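You operate a simulated robot arm through the tools that you are given. There is no shell and no other tool.

Carry out the task below with a simulated robot arm. There is one attempt and no reset: what you move stays moved.

TASK
Put things in order on the top of the grading bench. At the end: the yellow cap stands where the yellow inlet plug stood; the clear clip tube from the top of the grading bench is in the steel parts tray; the yellow inlet plug is on the blue banded carton (marked "LINKS"); the brown plug is on the green first aid box; whatever was shut is shut again. Leave all else as you found it, and nothing knocked over.

The check looks at the end state, three seconds after you hand in, the way a careful person would. Anything else that was tipped, shoved, dropped, spilled or broken makes it a failure. A push-on lid holds only when it is set on centred and level and pressed home; a screw cap is set on level and turned clockwise until tight.

THE ROBOT
A 7-joint arm with a two-finger parallel gripper, fixed in place. Base frame: the origin is at the foot of the arm, x ahead of it, y to its left, z up; the work surface is at about z = 0. Readings come in mm, rad, newtons and seconds.
With the tool pointing down near the work surface it reaches from about 240 to 620 mm from the base axis. Its first joint turns from -1.152 to 1.152 rad. Payload 2.6 kg.
Tool frame: the origin (TCP) lies between the finger pads and is the grasp point; the fingertips stand 30 mm ahead of it; z points along the fingers, y is the line along which they close. Largest opening 94 mm; finger width 28, thickness 10; the body of the gripper, 50 by 96 mm, starts 55 mm behind the TCP.
Orientation is that of the tool frame in the base frame, as a unit quaternion [w, x, y, z]. With the fingers straight down and closing along the base's y, the tool's x points along the base's -x, its y along +y and its z along -z.

THE INTERFACE
- The arm moves only by the tool step_arm. Its argument "targets" is a list of rows, each a list of 3 entries, a list of its own where there are three numbers: the finger opening in cm, from 0 to 9.4, then the shift along the tool's x, y, z in cm, then the turn, a rotation vector about the tool's x, y, z in rad. In form: [[claw, [x, y, z], [ax, ay, az]], ...]. A call has 1 to 20 rows; each row is the pose to reach, as a shift and turn from the pose commanded when the call began, along the tool's axes at that moment. Each row takes 0.2 s and may step no farther than 50 mm and 0.15 rad from the row before; otherwise, or with a gripper value out of range, the whole call is refused. Where a pose cannot be reached the arm comes as near as it can. A force on the tool above 40 N (or 10 N above the force at the start of the call, whichever is more), or a blocked arm, ends the call early, and 0.2 s more pass. Each finger travels about 72 mm/s and halts on what it meets, pressing with about 30 N; the grip force reading is that of the motor and also rises with nothing between the fingers. The clock runs only during rows and for 0.2 s after the last one: add rows that repeat a pose to give the fingers time. The reply holds the time, the measured pose of the TCP, the force on the tool along the base axes, the opening and the grip force, in the units named above and with some noise, with the torque about the TCP (base axes, N m) and any sound that the robot's microphone picked up.
- Cameras (640 x 400 px; columns grow to the right, rows downward): "scene" is fixed at [33.4, 431, 569]; the picture's right is [-0.79, -0.62, 0.00], its down [-0.34, 0.43, -0.84] and it looks along [0.52, -0.66, -0.55] (base axes); focal length 261 px, centre (320, 200). "wrist" rides on the gripper at [76, 14, -103] in the tool frame; the picture's right is [-0.18, 0.98, 0.00], its down [-0.75, -0.14, -0.64] and it looks along [-0.63, -0.12, 0.77] (tool axes); focal length 243 px, centre (320, 200). There is no depth. A picture from a camera that has moved, and an enlarged one, comes with that camera's place and axes in the base frame and with its lens.
- snapshot(camera): a new picture of that camera. It takes no simulated time.
- enlarge(camera, box): a new picture of the part [left, top, right, bottom] of that camera's present view, enlarged. It takes no simulated time.
- hand_in(): hands the job in; it is judged then, once.

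Nothing tells you positions but the pictures and the camera data. Unless the task says otherwise, let go and move clear before handing in.

The tools are called by a JSON object that holds its "api" and its "payload". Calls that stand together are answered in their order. step_arm: Moves the arm, as the interface text tells. Its arguments: {"type":"object","properties":{"targets":{"type":"array","items":{"type":"array"}}},"required":["targets"]} The other tools are called the same way: snapshot (camera) takes a picture; enlarge (camera, box) takes an enlarged picture of a part of a camera's view; hand_in () hands the job in.

At the start:

```text
time: 0.0
ee_pos: [332.4, -140.5, 373.5]
tool_rot: [0.0, 0.0, 1.0, -0.001]
ft_force: [-0.1, 0.1, -0.7]
moment: [0.01, -0.02, -0.01]
gripper_width: 93.9
finger_force: 0.0
```

scene: 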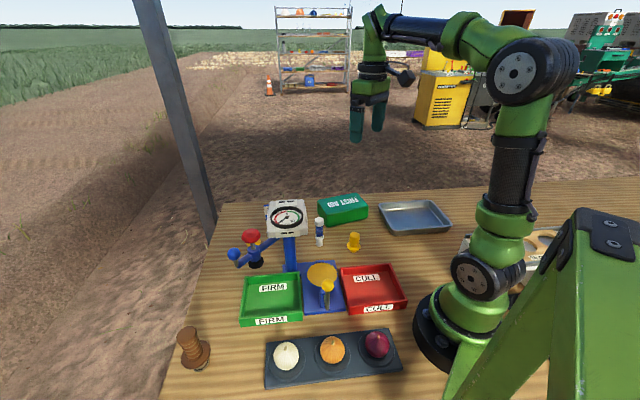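
wrist: 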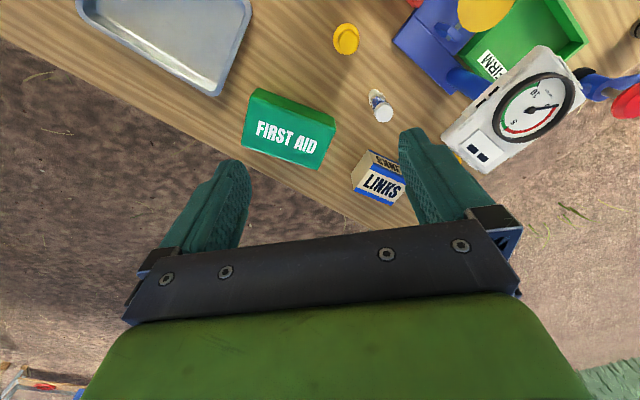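

I see the bench with a dial tester, trays, a first aid box, a steel tray, a small white/blue tube and a yellow piece. I'll look closer before moving.

{"api": "enlarge", "payload": {"camera": "scene", "box": [220, 180, 380, 280]}}

{"api": "enlarge", "payload": {"camera": "scene", "box": [160, 220, 420, 400]}}

{"api": "enlarge", "payload": {"camera": "scene", "box": [340, 180, 640, 380]}}

{"api": "enlarge", "payload": {"camera": "wrist", "box": [220, 0, 640, 240]}}

```text
4.00 times, centred on (300, 230) of scene
camera zoom: at [33.4, 431.0, 569.0], right [-0.79, -0.62, 0.0], down [-0.34, 0.43, -0.84], along [0.52, -0.66, -0.55], focal length 1045 px, centre (400, 80)
```

zoom: 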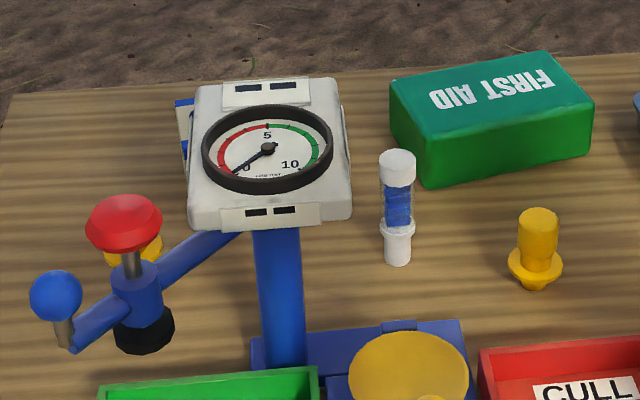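

```text
2.22 times, centred on (290, 310) of scene
camera zoom: at [33.4, 431.0, 569.0], right [-0.79, -0.62, 0.0], down [-0.34, 0.43, -0.84], along [0.52, -0.66, -0.55], focal length 580 px, centre (387, -44)
```

zoom: 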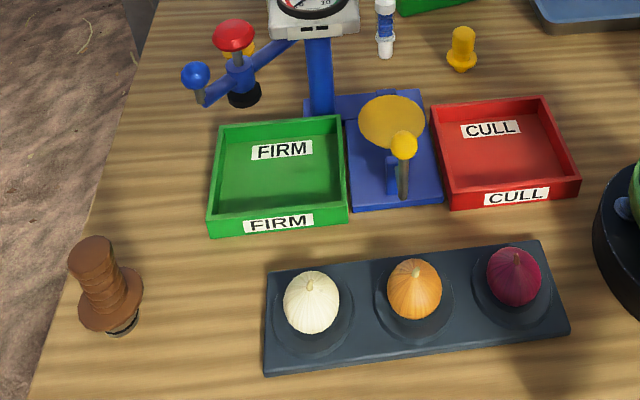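

```text
2.00 times, centred on (490, 280) of scene
camera zoom: at [33.4, 431.0, 569.0], right [-0.79, -0.62, 0.0], down [-0.34, 0.43, -0.84], along [0.52, -0.66, -0.55], focal length 522 px, centre (-20, 40)
```

zoom: 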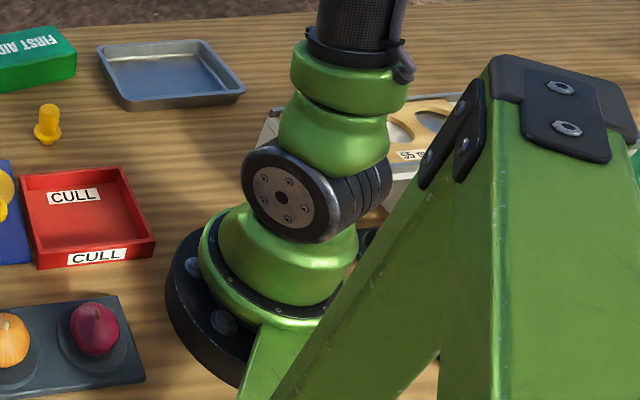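

```text
1.52 times, centred on (430, 120) of wrist
camera zoom: at [255.5, -126.3, 475.5], right [0.18, 0.98, 0.0], down [0.75, -0.14, 0.64], along [0.63, -0.12, -0.77], focal length 370 px, centre (152, 322)
```

zoom: 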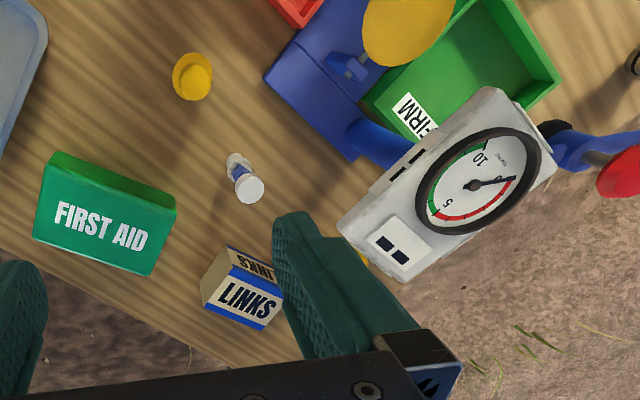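

The yellow plug-like part is near (313,-91), the clip tube near (412,-46), the brown plug near (380,378), the LINKS carton near (569,-62), and another yellow item is hidden behind the dial tester near (560,100). I'll move the wrist camera over there, staying high, to see which yellow item is which.

{"api": "step_arm", "payload": {"targets": [[9.4, [-2, 4, -1.5], [0, 0, 0]], [9.4, [-4, 8, -3], [0, 0, 0]], [9.4, [-6, 12, -4.5], [0, 0, 0]], [9.4, [-8, 16, -5], [0, 0, 0]], [9.4, [-10, 19, -5], [0, 0, 0]], [9.4, [-11, 20, -5], [0, 0, 0]], [9.4, [-11, 20, -5], [0, 0, 0]]]}}

{"api": "snapshot", "payload": {"camera": "wrist"}}

{"api": "snapshot", "payload": {"camera": "scene"}}

```text
time: 1.6
ee_pos: [442.7, 59.5, 423.2]
tool_rot: [0.0, 0.0, 1.0, 0.0]
ft_force: [-1.1, 0.0, 0.8]
moment: [0.04, 0.03, 0.01]
gripper_width: 93.8
finger_force: 0.1
```

```text
taken
camera wrist: at [365.3, 74.7, 525.9], right [0.18, 0.98, 0.0], down [0.75, -0.14, 0.64], along [0.63, -0.12, -0.77], focal length 243 px, centre (320, 200)
```

wrist: 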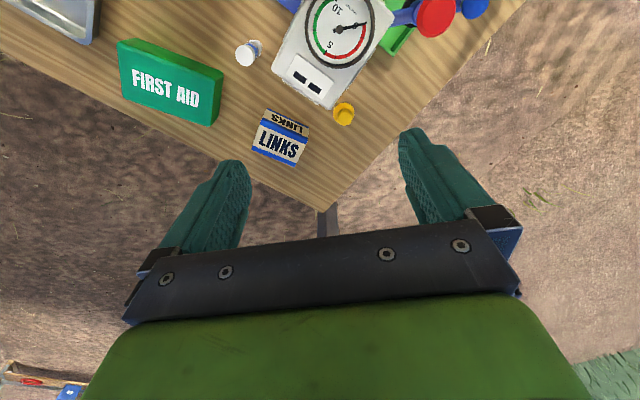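

```text
taken
```

scene: 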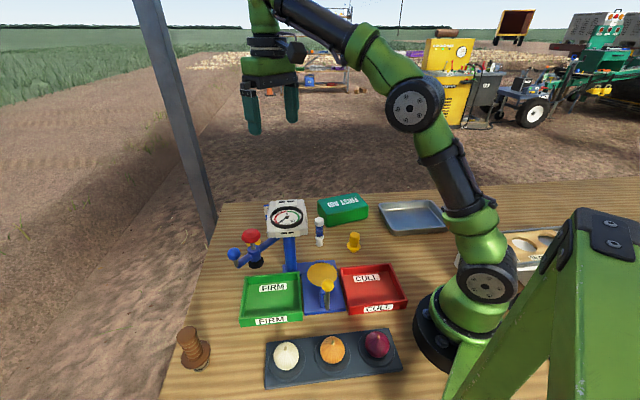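

{"api": "enlarge", "payload": {"camera": "wrist", "box": [220, 70, 380, 170]}}

{"api": "enlarge", "payload": {"camera": "wrist", "box": [100, 0, 260, 100]}}

{"api": "enlarge", "payload": {"camera": "scene", "box": [460, 200, 620, 300]}}

```text
4.00 times, centred on (300, 120) of wrist
camera zoom: at [365.3, 74.7, 525.9], right [0.18, 0.98, 0.0], down [0.75, -0.14, 0.64], along [0.63, -0.12, -0.77], focal length 970 px, centre (400, 520)
```

zoom: 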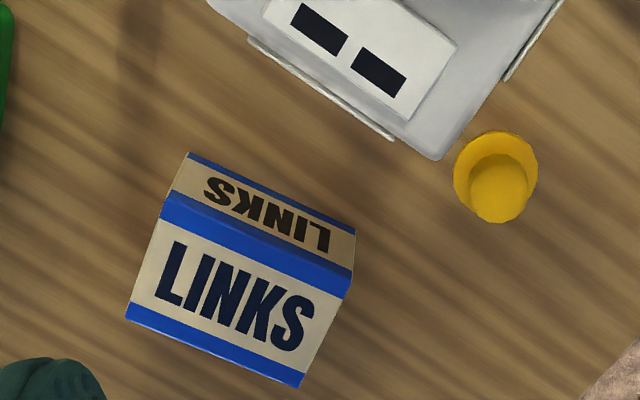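

```text
4.00 times, centred on (180, 50) of wrist
camera zoom: at [365.3, 74.7, 525.9], right [0.18, 0.98, 0.0], down [0.75, -0.14, 0.64], along [0.63, -0.12, -0.77], focal length 970 px, centre (880, 800)
```

zoom: 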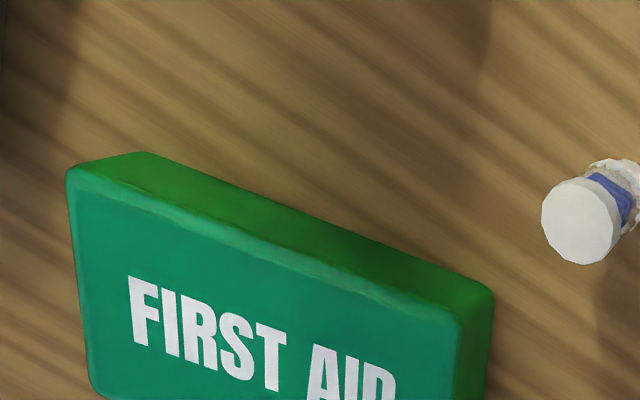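

```text
4.00 times, centred on (540, 250) of scene
camera zoom: at [33.4, 431.0, 569.0], right [-0.79, -0.62, 0.0], down [-0.34, 0.43, -0.84], along [0.52, -0.66, -0.55], focal length 1045 px, centre (-560, 0)
```

zoom: 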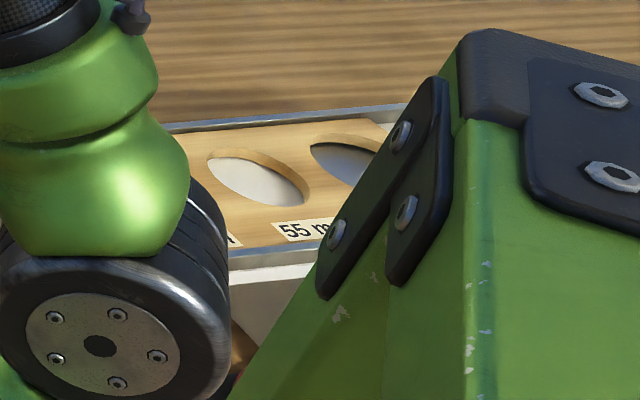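

{"api": "enlarge", "payload": {"camera": "scene", "box": [240, 225, 272, 245]}}

{"api": "enlarge", "payload": {"camera": "scene", "box": [338, 225, 370, 255]}}

{"api": "enlarge", "payload": {"camera": "wrist", "box": [328, 96, 360, 132]}}

{"api": "enlarge", "payload": {"camera": "scene", "box": [165, 310, 229, 380]}}

```text
16.00 times, centred on (256, 235) of scene
camera zoom: at [33.4, 431.0, 569.0], right [-0.79, -0.62, 0.0], down [-0.34, 0.43, -0.84], along [0.52, -0.66, -0.55], focal length 4179 px, centre (1344, -360)
```

zoom: 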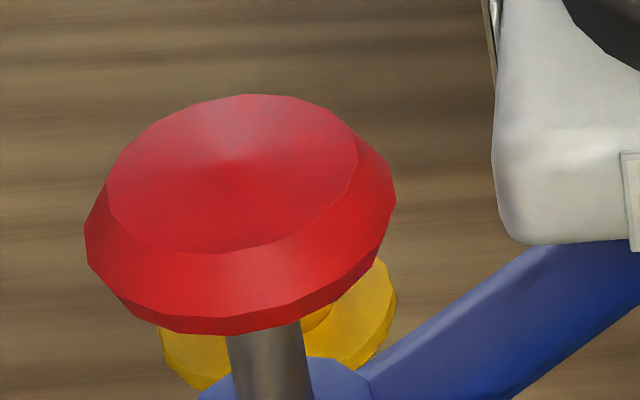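

```text
13.33 times, centred on (354, 240) of scene
camera zoom: at [33.4, 431.0, 569.0], right [-0.79, -0.62, 0.0], down [-0.34, 0.43, -0.84], along [0.52, -0.66, -0.55], focal length 3482 px, centre (-133, -333)
```

zoom: 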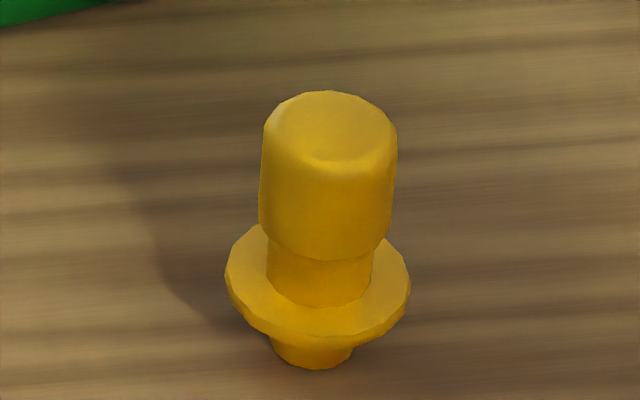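

```text
11.11 times, centred on (344, 114) of wrist
camera zoom: at [365.3, 74.7, 525.9], right [0.18, 0.98, 0.0], down [0.75, -0.14, 0.64], along [0.63, -0.12, -0.77], focal length 2696 px, centre (53, 1156)
```

zoom: 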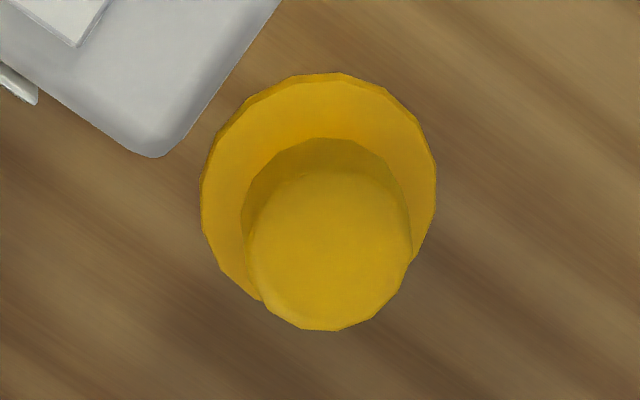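

```text
5.71 times, centred on (197, 345) of scene
camera zoom: at [33.4, 431.0, 569.0], right [-0.79, -0.62, 0.0], down [-0.34, 0.43, -0.84], along [0.52, -0.66, -0.55], focal length 1492 px, centre (1023, -629)
```

zoom: 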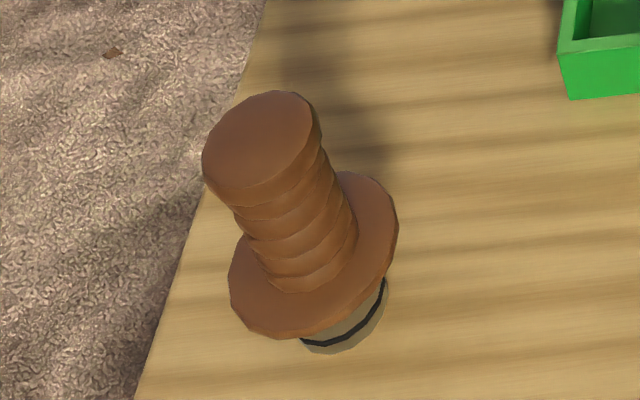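

The yellow part near the tray has a flange and tapered nose, which fits "inlet plug". The other one, near (564,88) beside the dial, looks like the cap, so I'll take a lower look at it from the -y side.

{"api": "step_arm", "payload": {"targets": [[9.4, [-0.5, -1, 1.2], [0, 0, -0.13]], [9.4, [-1, -2, 2.5], [0, 0, -0.26]], [9.4, [-1.5, -3, 3.9], [0, 0, -0.39]], [9.4, [-2, -4, 5.3], [0, 0, -0.52]], [9.4, [-2.5, -5, 6.7], [0, 0, -0.65]], [9.4, [-3, -6, 8.1], [0, 0, -0.78]], [9.4, [-3.5, -7, 9.5], [0, 0, -0.91]], [9.4, [-4, -8, 11], [0, 0, -1.04]], [9.4, [-4.5, -9, 12.5], [0, 0, -1.17]], [9.4, [-5, -10, 14], [0, 0, -1.3]], [9.4, [-5.4, -11, 15.5], [0, 0, -1.43]], [9.4, [-5.7, -12, 17.3], [0, 0, -1.571]], [9.4, [-5.7, -12, 17.3], [0, 0, -1.571]]]}}

{"api": "snapshot", "payload": {"camera": "wrist"}}

{"api": "snapshot", "payload": {"camera": "scene"}}

```text
time: 4.4
ee_pos: [500.4, -62.0, 249.6]
tool_rot: [0.001, 0.709, -0.706, -0.001]
ft_force: [0.0, 0.3, 1.1]
moment: [-0.01, 0.03, 0.02]
gripper_width: 94.1
finger_force: 0.1
```

```text
taken
camera wrist: at [484.8, -137.0, 352.5], right [-0.98, 0.18, 0.0], down [0.14, 0.75, 0.64], along [0.12, 0.63, -0.77], focal length 243 px, centre (320, 200)
```

wrist: 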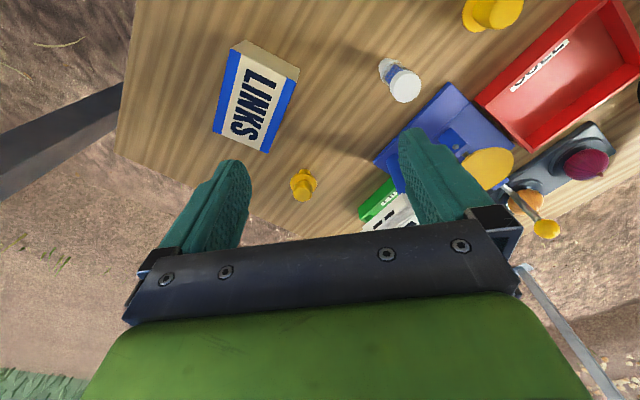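

```text
taken
```

scene: 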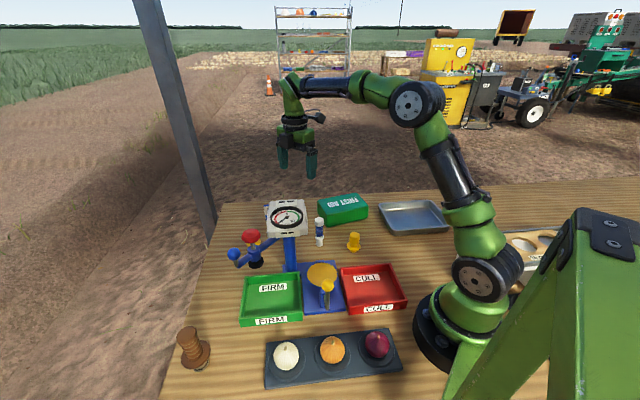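

{"api": "enlarge", "payload": {"camera": "wrist", "box": [284, 160, 324, 210]}}

{"api": "enlarge", "payload": {"camera": "wrist", "box": [200, 30, 440, 180]}}

{"api": "enlarge", "payload": {"camera": "wrist", "box": [440, 0, 540, 60]}}

```text
8.00 times, centred on (304, 185) of wrist
camera zoom: at [484.8, -137.0, 352.5], right [-0.98, 0.18, 0.0], down [0.14, 0.75, 0.64], along [0.12, 0.63, -0.77], focal length 1941 px, centre (448, 320)
```

zoom: 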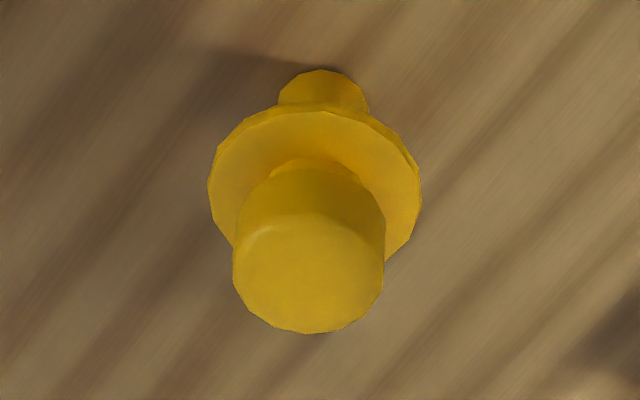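

```text
2.67 times, centred on (320, 105) of wrist
camera zoom: at [484.8, -137.0, 352.5], right [-0.98, 0.18, 0.0], down [0.14, 0.75, 0.64], along [0.12, 0.63, -0.77], focal length 647 px, centre (320, 453)
```

zoom: 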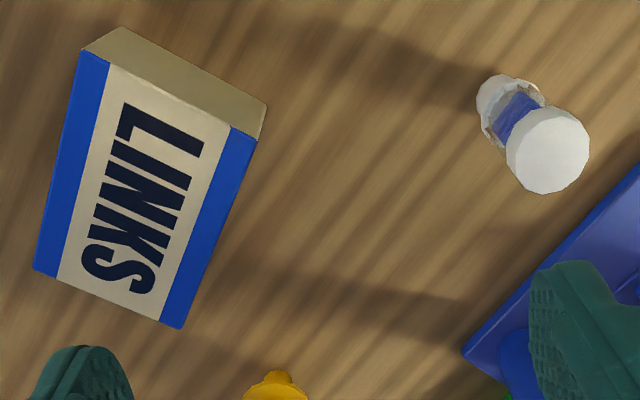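

```text
6.40 times, centred on (490, 30) of wrist
camera zoom: at [484.8, -137.0, 352.5], right [-0.98, 0.18, 0.0], down [0.14, 0.75, 0.64], along [0.12, 0.63, -0.77], focal length 1553 px, centre (-768, 1288)
```

zoom: 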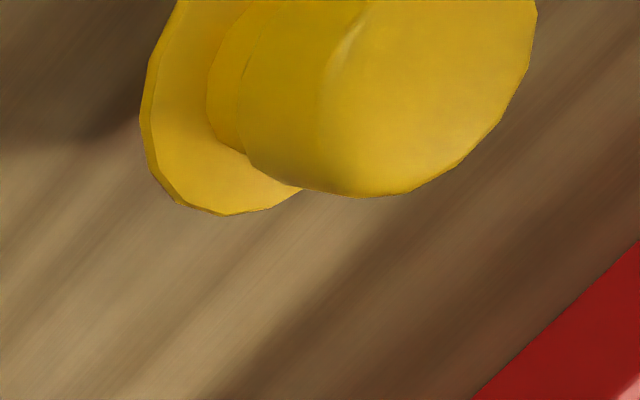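

The part near (564,88) also has a nose under its flange, so I can't tell yet which is the plug and which is the cap. I'll look over the right-hand side of the bench for any other yellow item before deciding.

{"api": "step_arm", "payload": {"targets": [[9.4, [1.5, 1.6, -1.5], [0, 0, 0.13]], [9.4, [3, 3.2, -3], [0, 0, 0.26]], [9.4, [4.5, 4.8, -4.5], [0, 0, 0.39]], [9.4, [6, 6.4, -6], [0, 0, 0.52]], [9.4, [7.5, 8, -7.5], [0, 0, 0.65]], [9.4, [9, 9.6, -9], [0, 0, 0.78]], [9.4, [10.5, 11.2, -10.5], [0, 0, 0.91]], [9.4, [12, 12.8, -12], [0, 0, 1.04]], [9.4, [13.5, 14.4, -13.5], [0, 0, 1.17]], [9.4, [15.2, 16.2, -15], [0, 0, 1.3]], [9.4, [17, 18, -15], [0, 0, 1.43]], [9.4, [18.8, 20, -15], [0, 0, 1.571]], [9.4, [18.8, 20, -15], [0, 0, 1.571]]]}}

{"api": "snapshot", "payload": {"camera": "wrist"}}

{"api": "snapshot", "payload": {"camera": "scene"}}

```text
time: 7.2
ee_pos: [300.2, -249.3, 401.5]
tool_rot: [0.0, 0.002, 1.0, 0.0]
ft_force: [-0.7, -0.1, 0.1]
moment: [0.0, 0.01, 0.03]
gripper_width: 93.8
finger_force: 0.0
```

```text
taken
camera wrist: at [222.3, -235.1, 502.9], right [0.19, 0.98, 0.0], down [0.75, -0.14, 0.64], along [0.63, -0.12, -0.77], focal length 243 px, centre (320, 200)
```

wrist: 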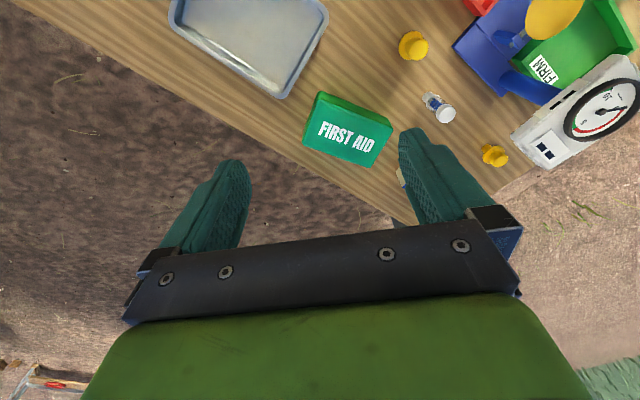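

```text
taken
```

scene: 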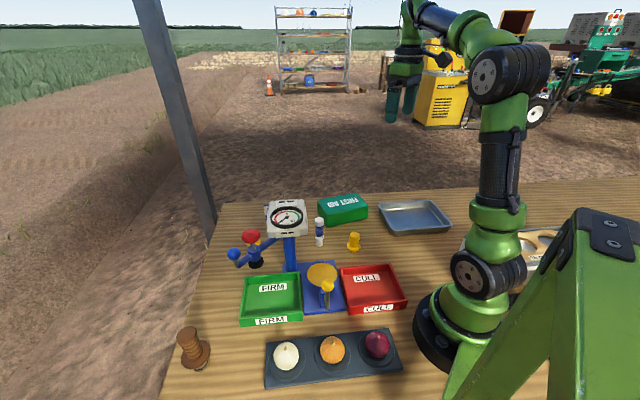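

{"api": "enlarge", "payload": {"camera": "wrist", "box": [390, 20, 440, 70]}}

{"api": "enlarge", "payload": {"camera": "wrist", "box": [470, 135, 520, 175]}}

{"api": "enlarge", "payload": {"camera": "wrist", "box": [160, 0, 480, 180]}}

```text
8.00 times, centred on (415, 45) of wrist
camera zoom: at [222.3, -235.1, 502.9], right [0.19, 0.98, 0.0], down [0.75, -0.14, 0.64], along [0.63, -0.12, -0.77], focal length 1941 px, centre (-440, 1440)
```

zoom: 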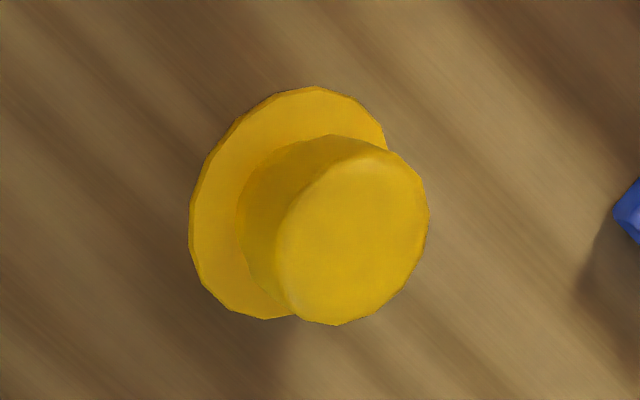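

```text
10.00 times, centred on (495, 155) of wrist
camera zoom: at [222.3, -235.1, 502.9], right [0.19, 0.98, 0.0], down [0.75, -0.14, 0.64], along [0.63, -0.12, -0.77], focal length 2426 px, centre (-1430, 650)
```

zoom: 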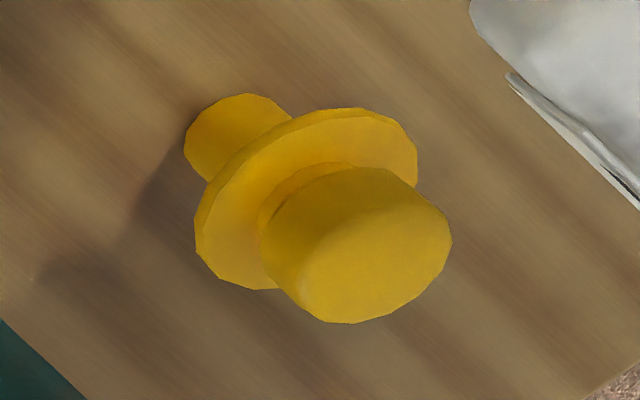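

```text
2.00 times, centred on (320, 90) of wrist
camera zoom: at [222.3, -235.1, 502.9], right [0.19, 0.98, 0.0], down [0.75, -0.14, 0.64], along [0.63, -0.12, -0.77], focal length 485 px, centre (320, 420)
```

zoom: 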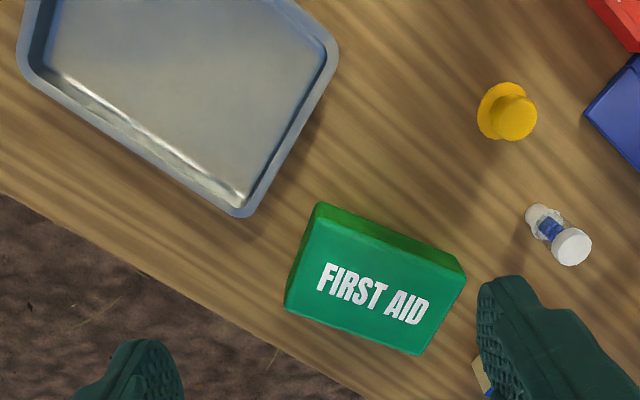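

No third yellow item shows on this side. The one behind the dial has a longer stem than the one near the tray. I'll check the left-front area, which the scene camera can't see.

{"api": "step_arm", "payload": {"targets": [[9.4, [0, 4.5, -1], [0, 0, 0]], [9.4, [0.5, 9, -2], [0, 0, 0]], [9.4, [1, 13.5, -2], [0, 0, 0]], [9.4, [1.5, 18, -2], [0, 0, 0]], [9.4, [2, 22.5, -2], [0, 0, 0]], [9.4, [2.5, 27, -2], [0, 0, 0]], [9.4, [3, 31.5, -2], [0, 0, 0]], [9.4, [3, 36, -2], [0, 0, 0]], [9.4, [3, 40.5, -2], [0, 0, 0]], [9.4, [3, 45, -2], [0, 0, 0]], [9.4, [3, 45, -2], [0, 0, 0]]]}}

{"api": "snapshot", "payload": {"camera": "wrist"}}

{"api": "snapshot", "payload": {"camera": "scene"}}

```text
time: 9.6
ee_pos: [268.5, 202.6, 421.3]
tool_rot: [0.0, 0.0, 1.0, 0.0]
ft_force: [-1.2, 0.8, 0.0]
moment: [0.0, 0.0, 0.01]
gripper_width: 93.9
finger_force: 0.0
```

```text
taken
camera wrist: at [191.7, 216.3, 523.3], right [0.18, 0.98, 0.0], down [0.75, -0.14, 0.64], along [0.63, -0.12, -0.77], focal length 243 px, centre (320, 200)
```

wrist: 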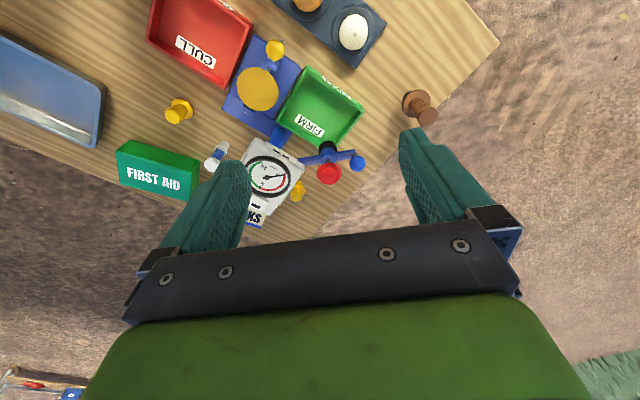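

```text
taken
```

scene: 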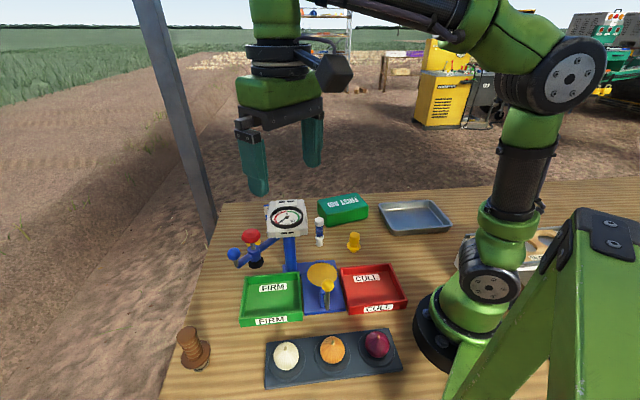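

{"api": "enlarge", "payload": {"camera": "wrist", "box": [160, 90, 200, 130]}}

{"api": "enlarge", "payload": {"camera": "wrist", "box": [280, 172, 320, 212]}}

{"api": "enlarge", "payload": {"camera": "wrist", "box": [390, 80, 450, 130]}}

{"api": "enlarge", "payload": {"camera": "wrist", "box": [200, 20, 400, 200]}}

```text
10.00 times, centred on (180, 110) of wrist
camera zoom: at [191.7, 216.3, 523.3], right [0.18, 0.98, 0.0], down [0.75, -0.14, 0.64], along [0.63, -0.12, -0.77], focal length 2426 px, centre (1720, 1100)
```

zoom: 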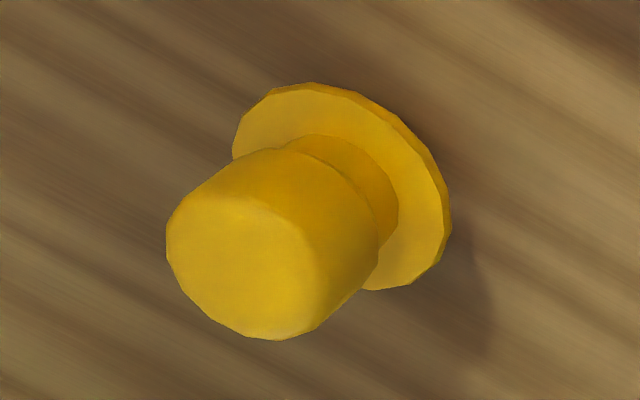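

```text
10.00 times, centred on (300, 192) of wrist
camera zoom: at [191.7, 216.3, 523.3], right [0.18, 0.98, 0.0], down [0.75, -0.14, 0.64], along [0.63, -0.12, -0.77], focal length 2426 px, centre (520, 280)
```

zoom: 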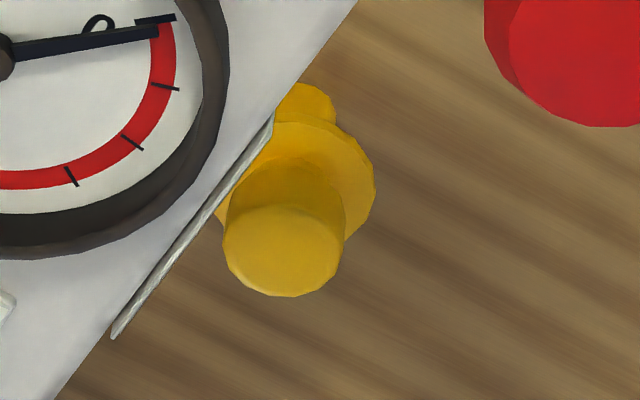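

```text
8.00 times, centred on (420, 105) of wrist
camera zoom: at [191.7, 216.3, 523.3], right [0.18, 0.98, 0.0], down [0.75, -0.14, 0.64], along [0.63, -0.12, -0.77], focal length 1941 px, centre (-480, 960)
```

zoom: 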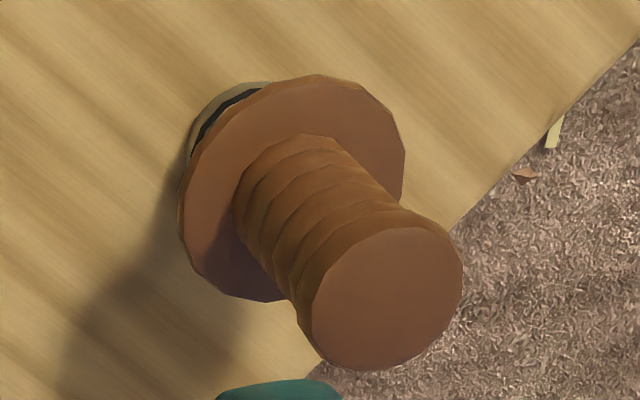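

```text
2.22 times, centred on (300, 110) of wrist
camera zoom: at [191.7, 216.3, 523.3], right [0.18, 0.98, 0.0], down [0.75, -0.14, 0.64], along [0.63, -0.12, -0.77], focal length 539 px, centre (364, 400)
```

zoom: 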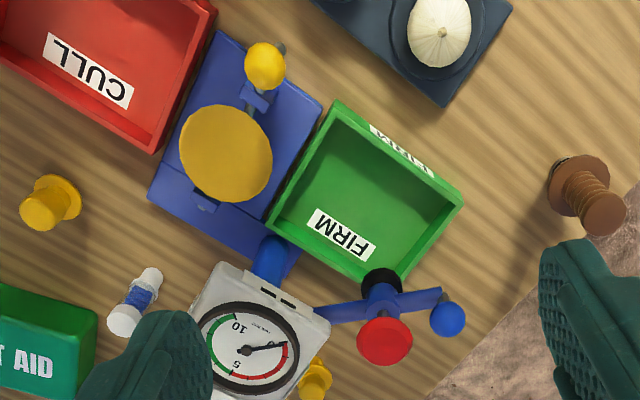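

Only two yellow parts are on the bench, and both have a knob, flange and stem: A near (313,-91) and B near (555,88). I'll go low beside A for a true side view of its shape.

{"api": "step_arm", "payload": {"targets": [[9.4, [-0.3, -2.62, 0], [0, 0, -0.1122]], [9.4, [-0.6, -5.24, 0], [0, 0, -0.2244]], [9.4, [-0.9, -7.86, 0], [0, 0, -0.3366]], [9.4, [-1.2, -10.48, 0], [0, 0, -0.4488]], [9.4, [-1.5, -13.1, 0], [0, 0, -0.561]], [9.4, [-1.8, -15.72, 0], [0, 0, -0.6732]], [9.4, [-2.1, -18.34, 0], [0, 0, -0.7854]], [9.4, [-2.4, -20.96, 3.1], [0, 0, -0.8976]], [9.4, [-2.7, -23.58, 6.2], [0, 0, -1.0098]], [9.4, [-3, -26.2, 9.3], [0, 0, -1.122]], [9.4, [-3.3, -28.82, 12.4], [0, 0, -1.2342]], [9.4, [-3.6, -31.44, 15.6], [0, 0, -1.3464]], [9.4, [-4, -34.1, 18.8], [0, 0, -1.4586]], [9.4, [-4.5, -36.7, 22.1], [0, 0, -1.5708]], [9.4, [-4.5, -36.7, 22.1], [0, 0, -1.5708]]]}}

{"api": "snapshot", "payload": {"camera": "wrist"}}

{"api": "snapshot", "payload": {"camera": "scene"}}

```text
time: 12.8
ee_pos: [315.6, -167.0, 198.2]
tool_rot: [0.0, 0.708, -0.707, 0.0]
ft_force: [-0.5, -0.2, -0.5]
moment: [-0.05, 0.0, 0.02]
gripper_width: 94.1
finger_force: 0.1
```

```text
taken
camera wrist: at [300.3, -242.3, 300.1], right [-0.98, 0.18, 0.0], down [0.14, 0.75, 0.64], along [0.12, 0.63, -0.77], focal length 243 px, centre (320, 200)
```

wrist: 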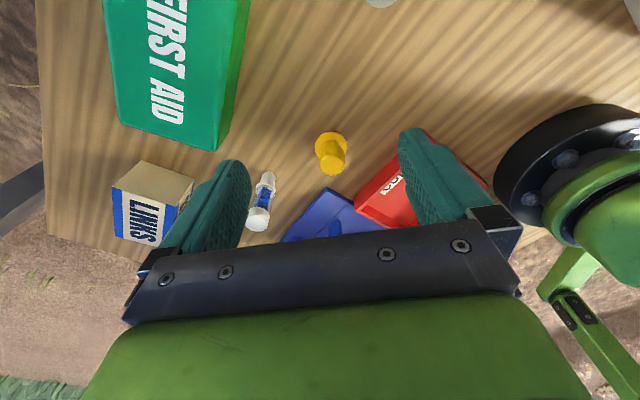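

```text
taken
```

scene: 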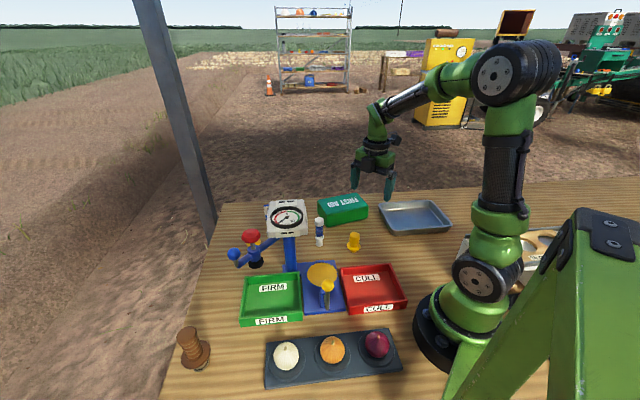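

{"api": "step_arm", "payload": {"targets": [[9.4, [0, 0, 3.5], [0, -0.1, 0]], [9.4, [0, 0, 7], [0, -0.2, 0]], [9.4, [0, 0, 10.5], [0, -0.3, 0]], [9.4, [0, 0, 14], [0, -0.4, 0]], [9.4, [0, 0, 14], [0, -0.4, 0]]]}}

{"api": "snapshot", "payload": {"camera": "wrist"}}

{"api": "enlarge", "payload": {"camera": "wrist", "box": [230, 80, 410, 240]}}

```text
time: 14.0
ee_pos: [314.3, -166.8, 59.7]
tool_rot: [-0.141, 0.694, -0.692, -0.141]
ft_force: [1.4, 0.1, -0.4]
moment: [0.03, 0.0, 0.0]
gripper_width: 93.9
finger_force: 0.0
```

```text
taken
camera wrist: at [298.7, -276.4, 122.9], right [-0.98, 0.17, 0.07], down [0.14, 0.44, 0.89], along [0.12, 0.88, -0.46], focal length 243 px, centre (320, 200)
```

wrist: 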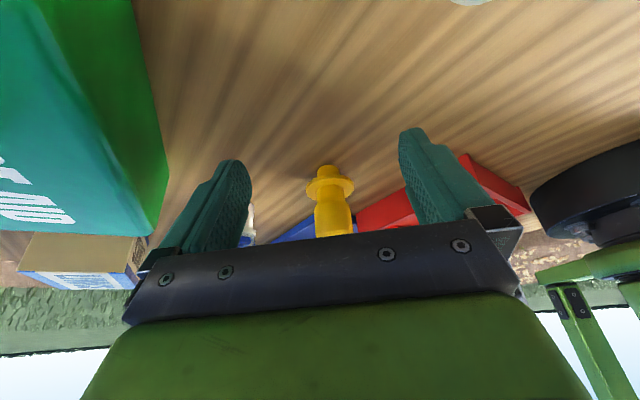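

```text
2.50 times, centred on (320, 160) of wrist
camera zoom: at [298.7, -276.4, 122.9], right [-0.98, 0.17, 0.07], down [0.14, 0.44, 0.89], along [0.12, 0.88, -0.46], focal length 606 px, centre (320, 300)
```

zoom: 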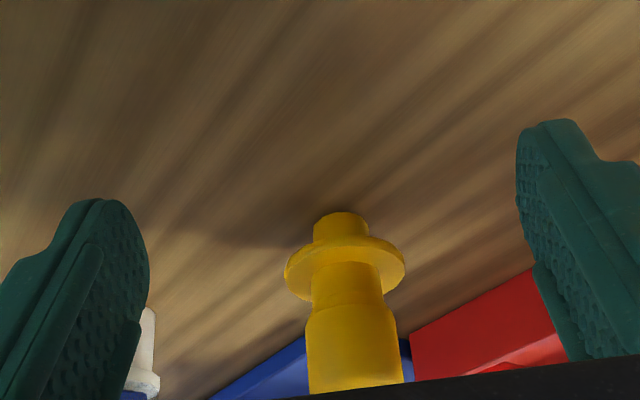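

{"api": "enlarge", "payload": {"camera": "wrist", "box": [300, 155, 360, 240]}}

```text
4.71 times, centred on (330, 198) of wrist
camera zoom: at [298.7, -276.4, 122.9], right [-0.98, 0.17, 0.07], down [0.14, 0.44, 0.89], along [0.12, 0.88, -0.46], focal length 1142 px, centre (273, 212)
```

zoom: 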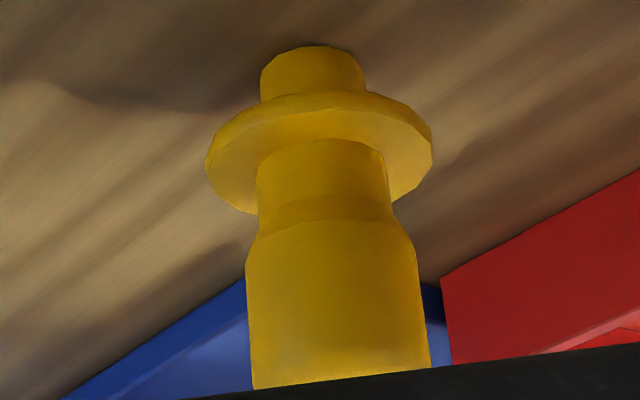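

A has a nose, a flange, a neck and a tall barrel. Next I'll rise and get a similarly low side view of B, keeping the fingers above the carton.

{"api": "step_arm", "payload": {"targets": [[9.4, [-1.46, 0, -3.45], [0, 0.1, 0]], [9.4, [-2.92, 0, -6.9], [0, 0.2, 0]], [9.4, [-4.38, 0, -10.35], [0, 0.3, 0]], [9.4, [-5.84, 0, -13.8], [0, 0.4, 0]], [9.4, [-7, 0, -16.6], [0, 0.4, 0]], [9.4, [-7, 0, -16.6], [0, 0.4, 0]]]}}

```text
time: 15.4
ee_pos: [314.9, -165.9, 239.7]
tool_rot: [0.0, -0.707, 0.707, 0.0]
ft_force: [0.7, -0.5, -0.8]
moment: [-0.01, 0.0, -0.02]
gripper_width: 93.9
finger_force: 0.1
```

{"api": "step_arm", "payload": {"targets": [[9.4, [-2.6, -4, 0], [0, 0, 0]], [9.4, [-5.4, -8, 0], [0, 0, 0]], [9.4, [-8.2, -12, 0], [0, 0, 0]], [9.4, [-11, -16, 0], [0, 0, 0]], [9.4, [-13.8, -20, 0], [0, 0, 0]], [9.4, [-16.6, -23, 0], [0, 0, 0]], [9.4, [-16.6, -23, 4.5], [0, -0.1, 0]], [9.4, [-16.6, -23, 9], [0, -0.2, 0]], [9.4, [-16.6, -23, 13], [0, -0.3, 0]], [9.4, [-16.6, -23, 13], [0, -0.3, 0]]]}}

{"api": "snapshot", "payload": {"camera": "wrist"}}

{"api": "snapshot", "payload": {"camera": "scene"}}

{"api": "enlarge", "payload": {"camera": "wrist", "box": [260, 120, 380, 240]}}

```text
time: 17.6
ee_pos: [544.4, -0.4, 109.0]
tool_rot: [-0.106, 0.699, -0.699, -0.106]
ft_force: [0.0, 0.6, 0.0]
moment: [0.0, -0.01, 0.01]
gripper_width: 93.9
finger_force: 0.1
```

```text
taken
camera wrist: at [529.3, -103.3, 183.7], right [-0.98, 0.18, 0.05], down [0.14, 0.53, 0.84], along [0.12, 0.83, -0.54], focal length 243 px, centre (320, 200)
```

wrist: 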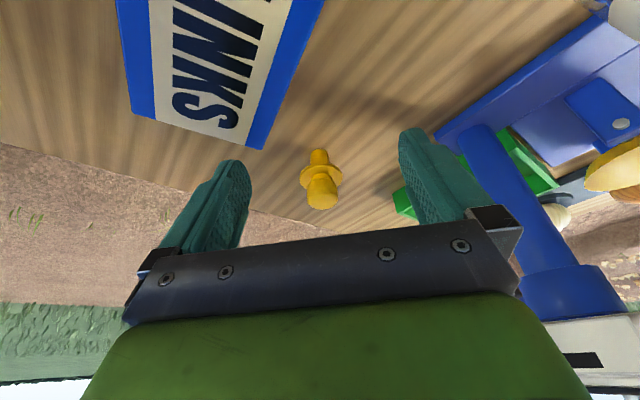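

```text
taken
```

scene: 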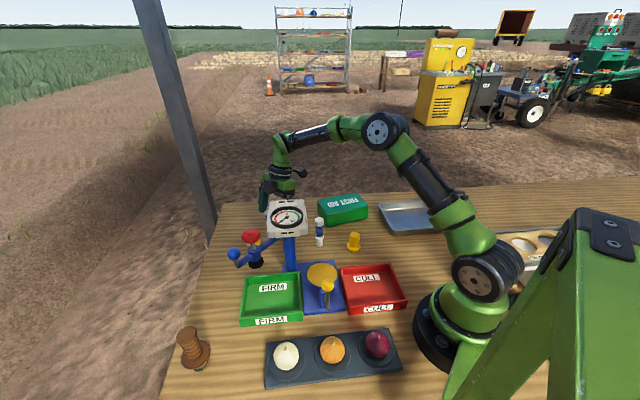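

```text
3.33 times, centred on (320, 180) of wrist
camera zoom: at [529.3, -103.3, 183.7], right [-0.98, 0.18, 0.05], down [0.14, 0.53, 0.84], along [0.12, 0.83, -0.54], focal length 809 px, centre (320, 267)
```

zoom: 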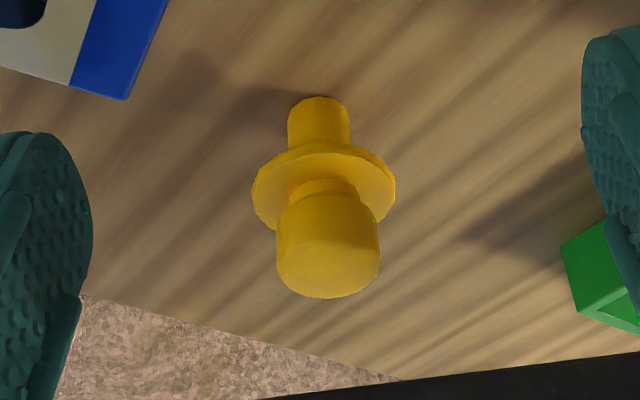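

{"api": "enlarge", "payload": {"camera": "wrist", "box": [296, 144, 346, 214]}}

```text
5.71 times, centred on (321, 179) of wrist
camera zoom: at [529.3, -103.3, 183.7], right [-0.98, 0.18, 0.05], down [0.14, 0.53, 0.84], along [0.12, 0.83, -0.54], focal length 1386 px, centre (314, 320)
```

zoom: 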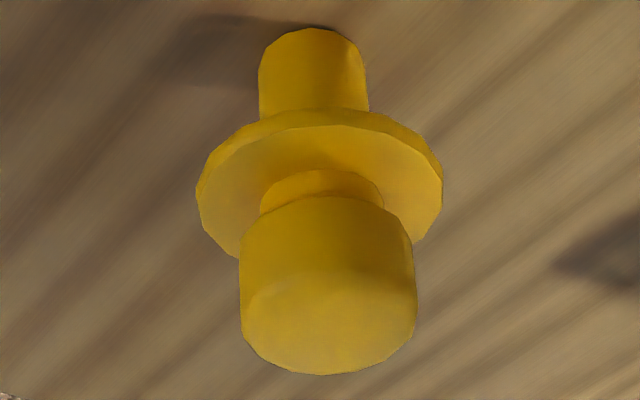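

B has a longer stem and a short knob, and like A it stands upright. I'll place the gripper above B, level and clear of the dial, to refine its position.

{"api": "step_arm", "payload": {"targets": [[9.4, [-1.2, 0, -3.9], [0, 0.1, 0]], [9.4, [-4.5, -0.4, -3.4], [0, 0.2, 0]], [9.4, [-7.5, -0.7, -2.4], [0, 0.3, 0]], [9.4, [-9.5, -0.86, -1.4], [0, 0.3, 0]], [9.4, [-9.5, -0.86, -1.4], [0, 0.3, 0]]]}}

{"api": "snapshot", "payload": {"camera": "wrist"}}

{"api": "snapshot", "payload": {"camera": "scene"}}

{"api": "enlarge", "payload": {"camera": "wrist", "box": [250, 60, 390, 160]}}

{"api": "enlarge", "payload": {"camera": "scene", "box": [220, 120, 340, 260]}}

```text
time: 18.8
ee_pos: [552.9, 85.8, 149.9]
tool_rot: [-0.001, 0.707, -0.707, 0.0]
ft_force: [0.1, 0.9, -0.4]
moment: [0.0, -0.02, 0.01]
gripper_width: 94.0
finger_force: 0.0
```

```text
taken
camera wrist: at [537.4, 10.7, 252.8], right [-0.98, 0.18, 0.0], down [0.14, 0.75, 0.64], along [0.12, 0.63, -0.77], focal length 243 px, centre (320, 200)
```

wrist: 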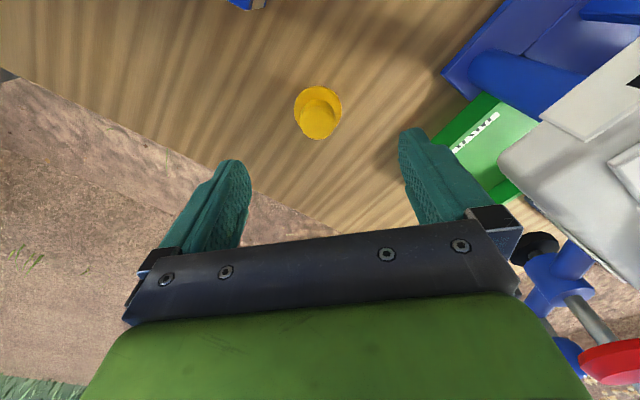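

```text
taken
```

scene: 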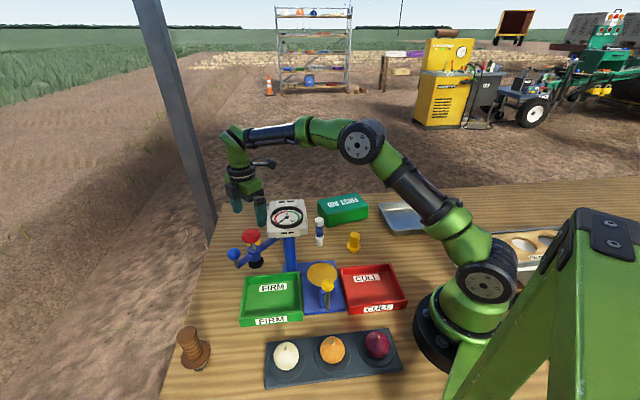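

```text
4.00 times, centred on (320, 110) of wrist
camera zoom: at [537.4, 10.7, 252.8], right [-0.98, 0.18, 0.0], down [0.14, 0.75, 0.64], along [0.12, 0.63, -0.77], focal length 970 px, centre (320, 560)
```

zoom: 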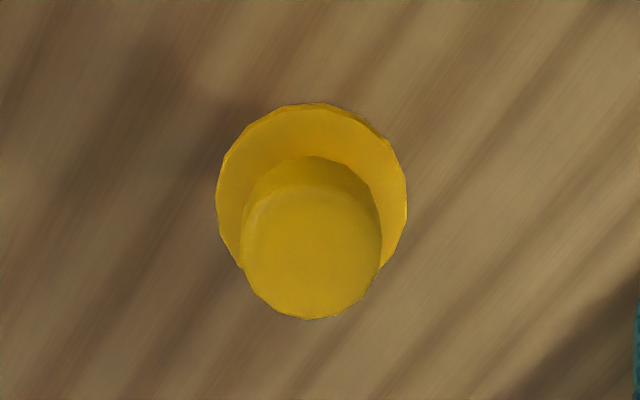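

```text
2.86 times, centred on (280, 190) of scene
camera zoom: at [33.4, 431.0, 569.0], right [-0.79, -0.62, 0.0], down [-0.34, 0.43, -0.84], along [0.52, -0.66, -0.55], focal length 746 px, centre (434, 229)
```

zoom: 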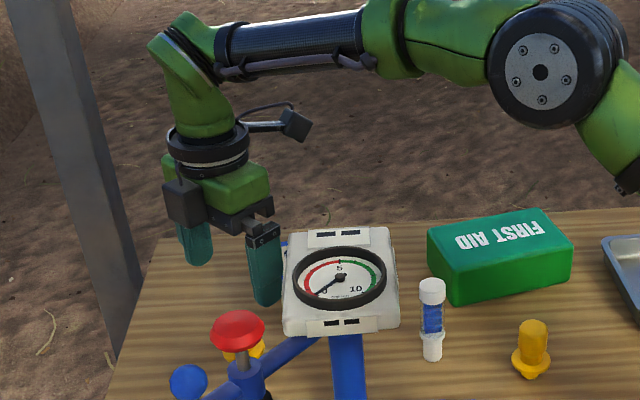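

The gripper is right above B, refined to about (554,87), with the dial head's corner about 12 mm from the right finger. I'll narrow the opening, descend straight down and grip the knob.

{"api": "step_arm", "payload": {"targets": [[6, [-0.15, -0.1, 0], [0, 0, 0]], [6, [-0.15, -0.1, 2.5], [0, 0, 0]], [6, [-0.15, -0.1, 5], [0, 0, 0]], [6, [-0.15, -0.1, 7], [0, 0, 0]], [6, [-0.15, -0.1, 8.2], [0, 0, 0]], [6, [-0.15, -0.1, 8.2], [0, 0, 0]]]}}

{"api": "snapshot", "payload": {"camera": "wrist"}}

{"api": "enlarge", "payload": {"camera": "wrist", "box": [240, 100, 400, 220]}}

{"api": "enlarge", "payload": {"camera": "scene", "box": [220, 120, 340, 260]}}

```text
time: 20.2
ee_pos: [553.5, 88.9, 68.2]
tool_rot: [0.0, -0.707, 0.707, 0.0]
ft_force: [0.4, 0.3, 0.4]
moment: [0.01, 0.01, 0.02]
gripper_width: 59.9
finger_force: 0.1
```

```text
taken
camera wrist: at [538.6, 12.8, 170.9], right [-0.98, 0.18, 0.0], down [0.14, 0.75, 0.64], along [0.12, 0.63, -0.77], focal length 243 px, centre (320, 200)
```

wrist: 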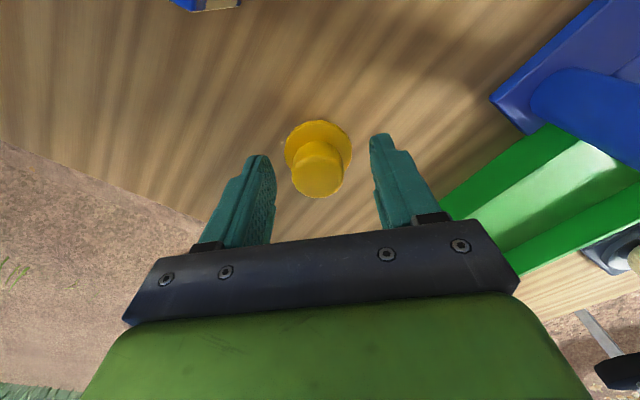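

```text
3.33 times, centred on (320, 160) of wrist
camera zoom: at [538.6, 12.8, 170.9], right [-0.98, 0.18, 0.0], down [0.14, 0.75, 0.64], along [0.12, 0.63, -0.77], focal length 809 px, centre (320, 333)
```

zoom: 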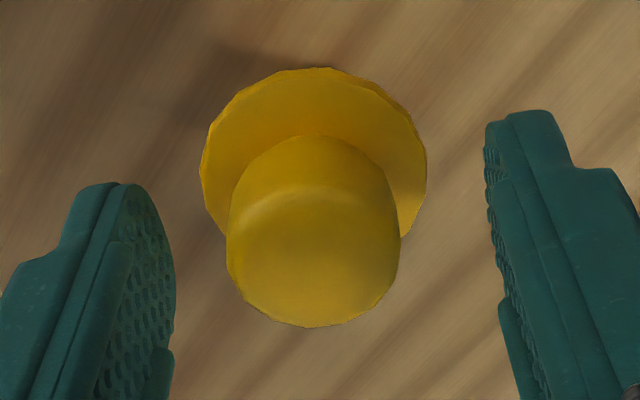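

```text
2.86 times, centred on (280, 190) of scene
camera zoom: at [33.4, 431.0, 569.0], right [-0.79, -0.62, 0.0], down [-0.34, 0.43, -0.84], along [0.52, -0.66, -0.55], focal length 746 px, centre (434, 229)
```

zoom: 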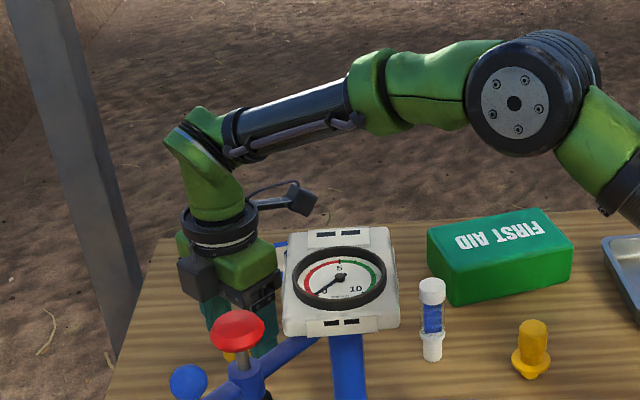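

The knob sits between the fingers, with the fingertips above the flange. Closing now.

{"api": "step_arm", "payload": {"targets": [[1.5, [0, 0, 0], [0, 0, 0]], [1.5, [0, 0, 0], [0, 0, 0]], [1.5, [0, 0, 0], [0, 0, 0]], [1.5, [0, 0, 0], [0, 0, 0]]]}}

{"api": "enlarge", "payload": {"camera": "wrist", "box": [240, 100, 400, 220]}}

```text
time: 21.2
ee_pos: [553.2, 88.9, 68.7]
tool_rot: [0.0, 0.707, -0.707, 0.0]
ft_force: [0.4, -0.1, -0.3]
moment: [0.0, 0.01, 0.0]
gripper_width: 28.0
finger_force: 30.2
```

```text
3.33 times, centred on (320, 160) of wrist
camera zoom: at [538.6, 12.8, 171.1], right [-0.98, 0.18, 0.0], down [0.14, 0.75, 0.64], along [0.12, 0.63, -0.77], focal length 809 px, centre (320, 333)
```

zoom: 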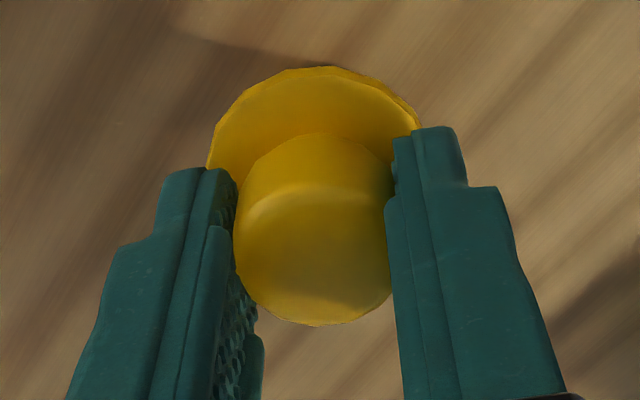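

B is gripped (28 mm). I'll lift it straight up, then bring it back over the open area to inspect its underside with the scene camera before deciding which is the cap.

{"api": "step_arm", "payload": {"targets": [[1.5, [0, 0, -2], [0, 0, 0]], [1.5, [0, 0, -6], [0, 0, 0]], [1.5, [0, 0, -10.5], [0, 0, 0]], [1.5, [0, 0, -15], [0, 0, 0]], [1.5, [0, 0, -19.5], [0, 0, 0]], [1.5, [0, 0, -24], [0, 0, 0]], [1.5, [2.5, 2, -27], [0, 0, 0]], [1.5, [5, 4, -30], [0, 0, 0]], [1.5, [7.5, 6, -33], [0, 0, 0]], [1.5, [10.5, 8, -36], [0, 0, 0]], [1.5, [14, 10, -38], [0, 0, 0]], [1.5, [14, 10, -38], [0, 0, 0]]]}}

{"api": "snapshot", "payload": {"camera": "scene"}}

{"api": "snapshot", "payload": {"camera": "wrist"}}

```text
time: 23.8
ee_pos: [443.7, -52.1, 436.7]
tool_rot: [-0.001, 0.707, -0.707, -0.001]
ft_force: [-0.7, 0.3, -0.3]
moment: [-0.02, 0.0, 0.01]
gripper_width: 14.9
finger_force: 0.0
out of reach, approached as far as the arm can: row 6, 7, 9, 10, 11, 12
```

```text
taken
```

scene: 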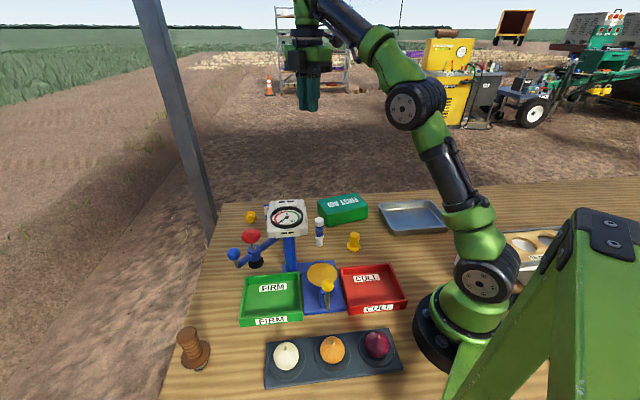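

```text
taken
camera wrist: at [427.9, -127.4, 538.6], right [-0.98, 0.18, 0.0], down [0.14, 0.75, 0.64], along [0.12, 0.63, -0.77], focal length 243 px, centre (320, 200)
```

wrist: 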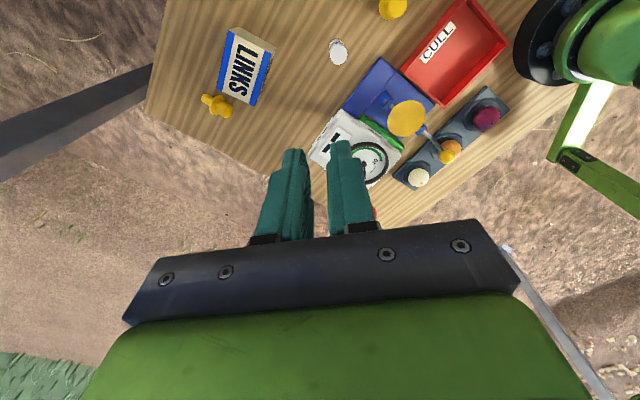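

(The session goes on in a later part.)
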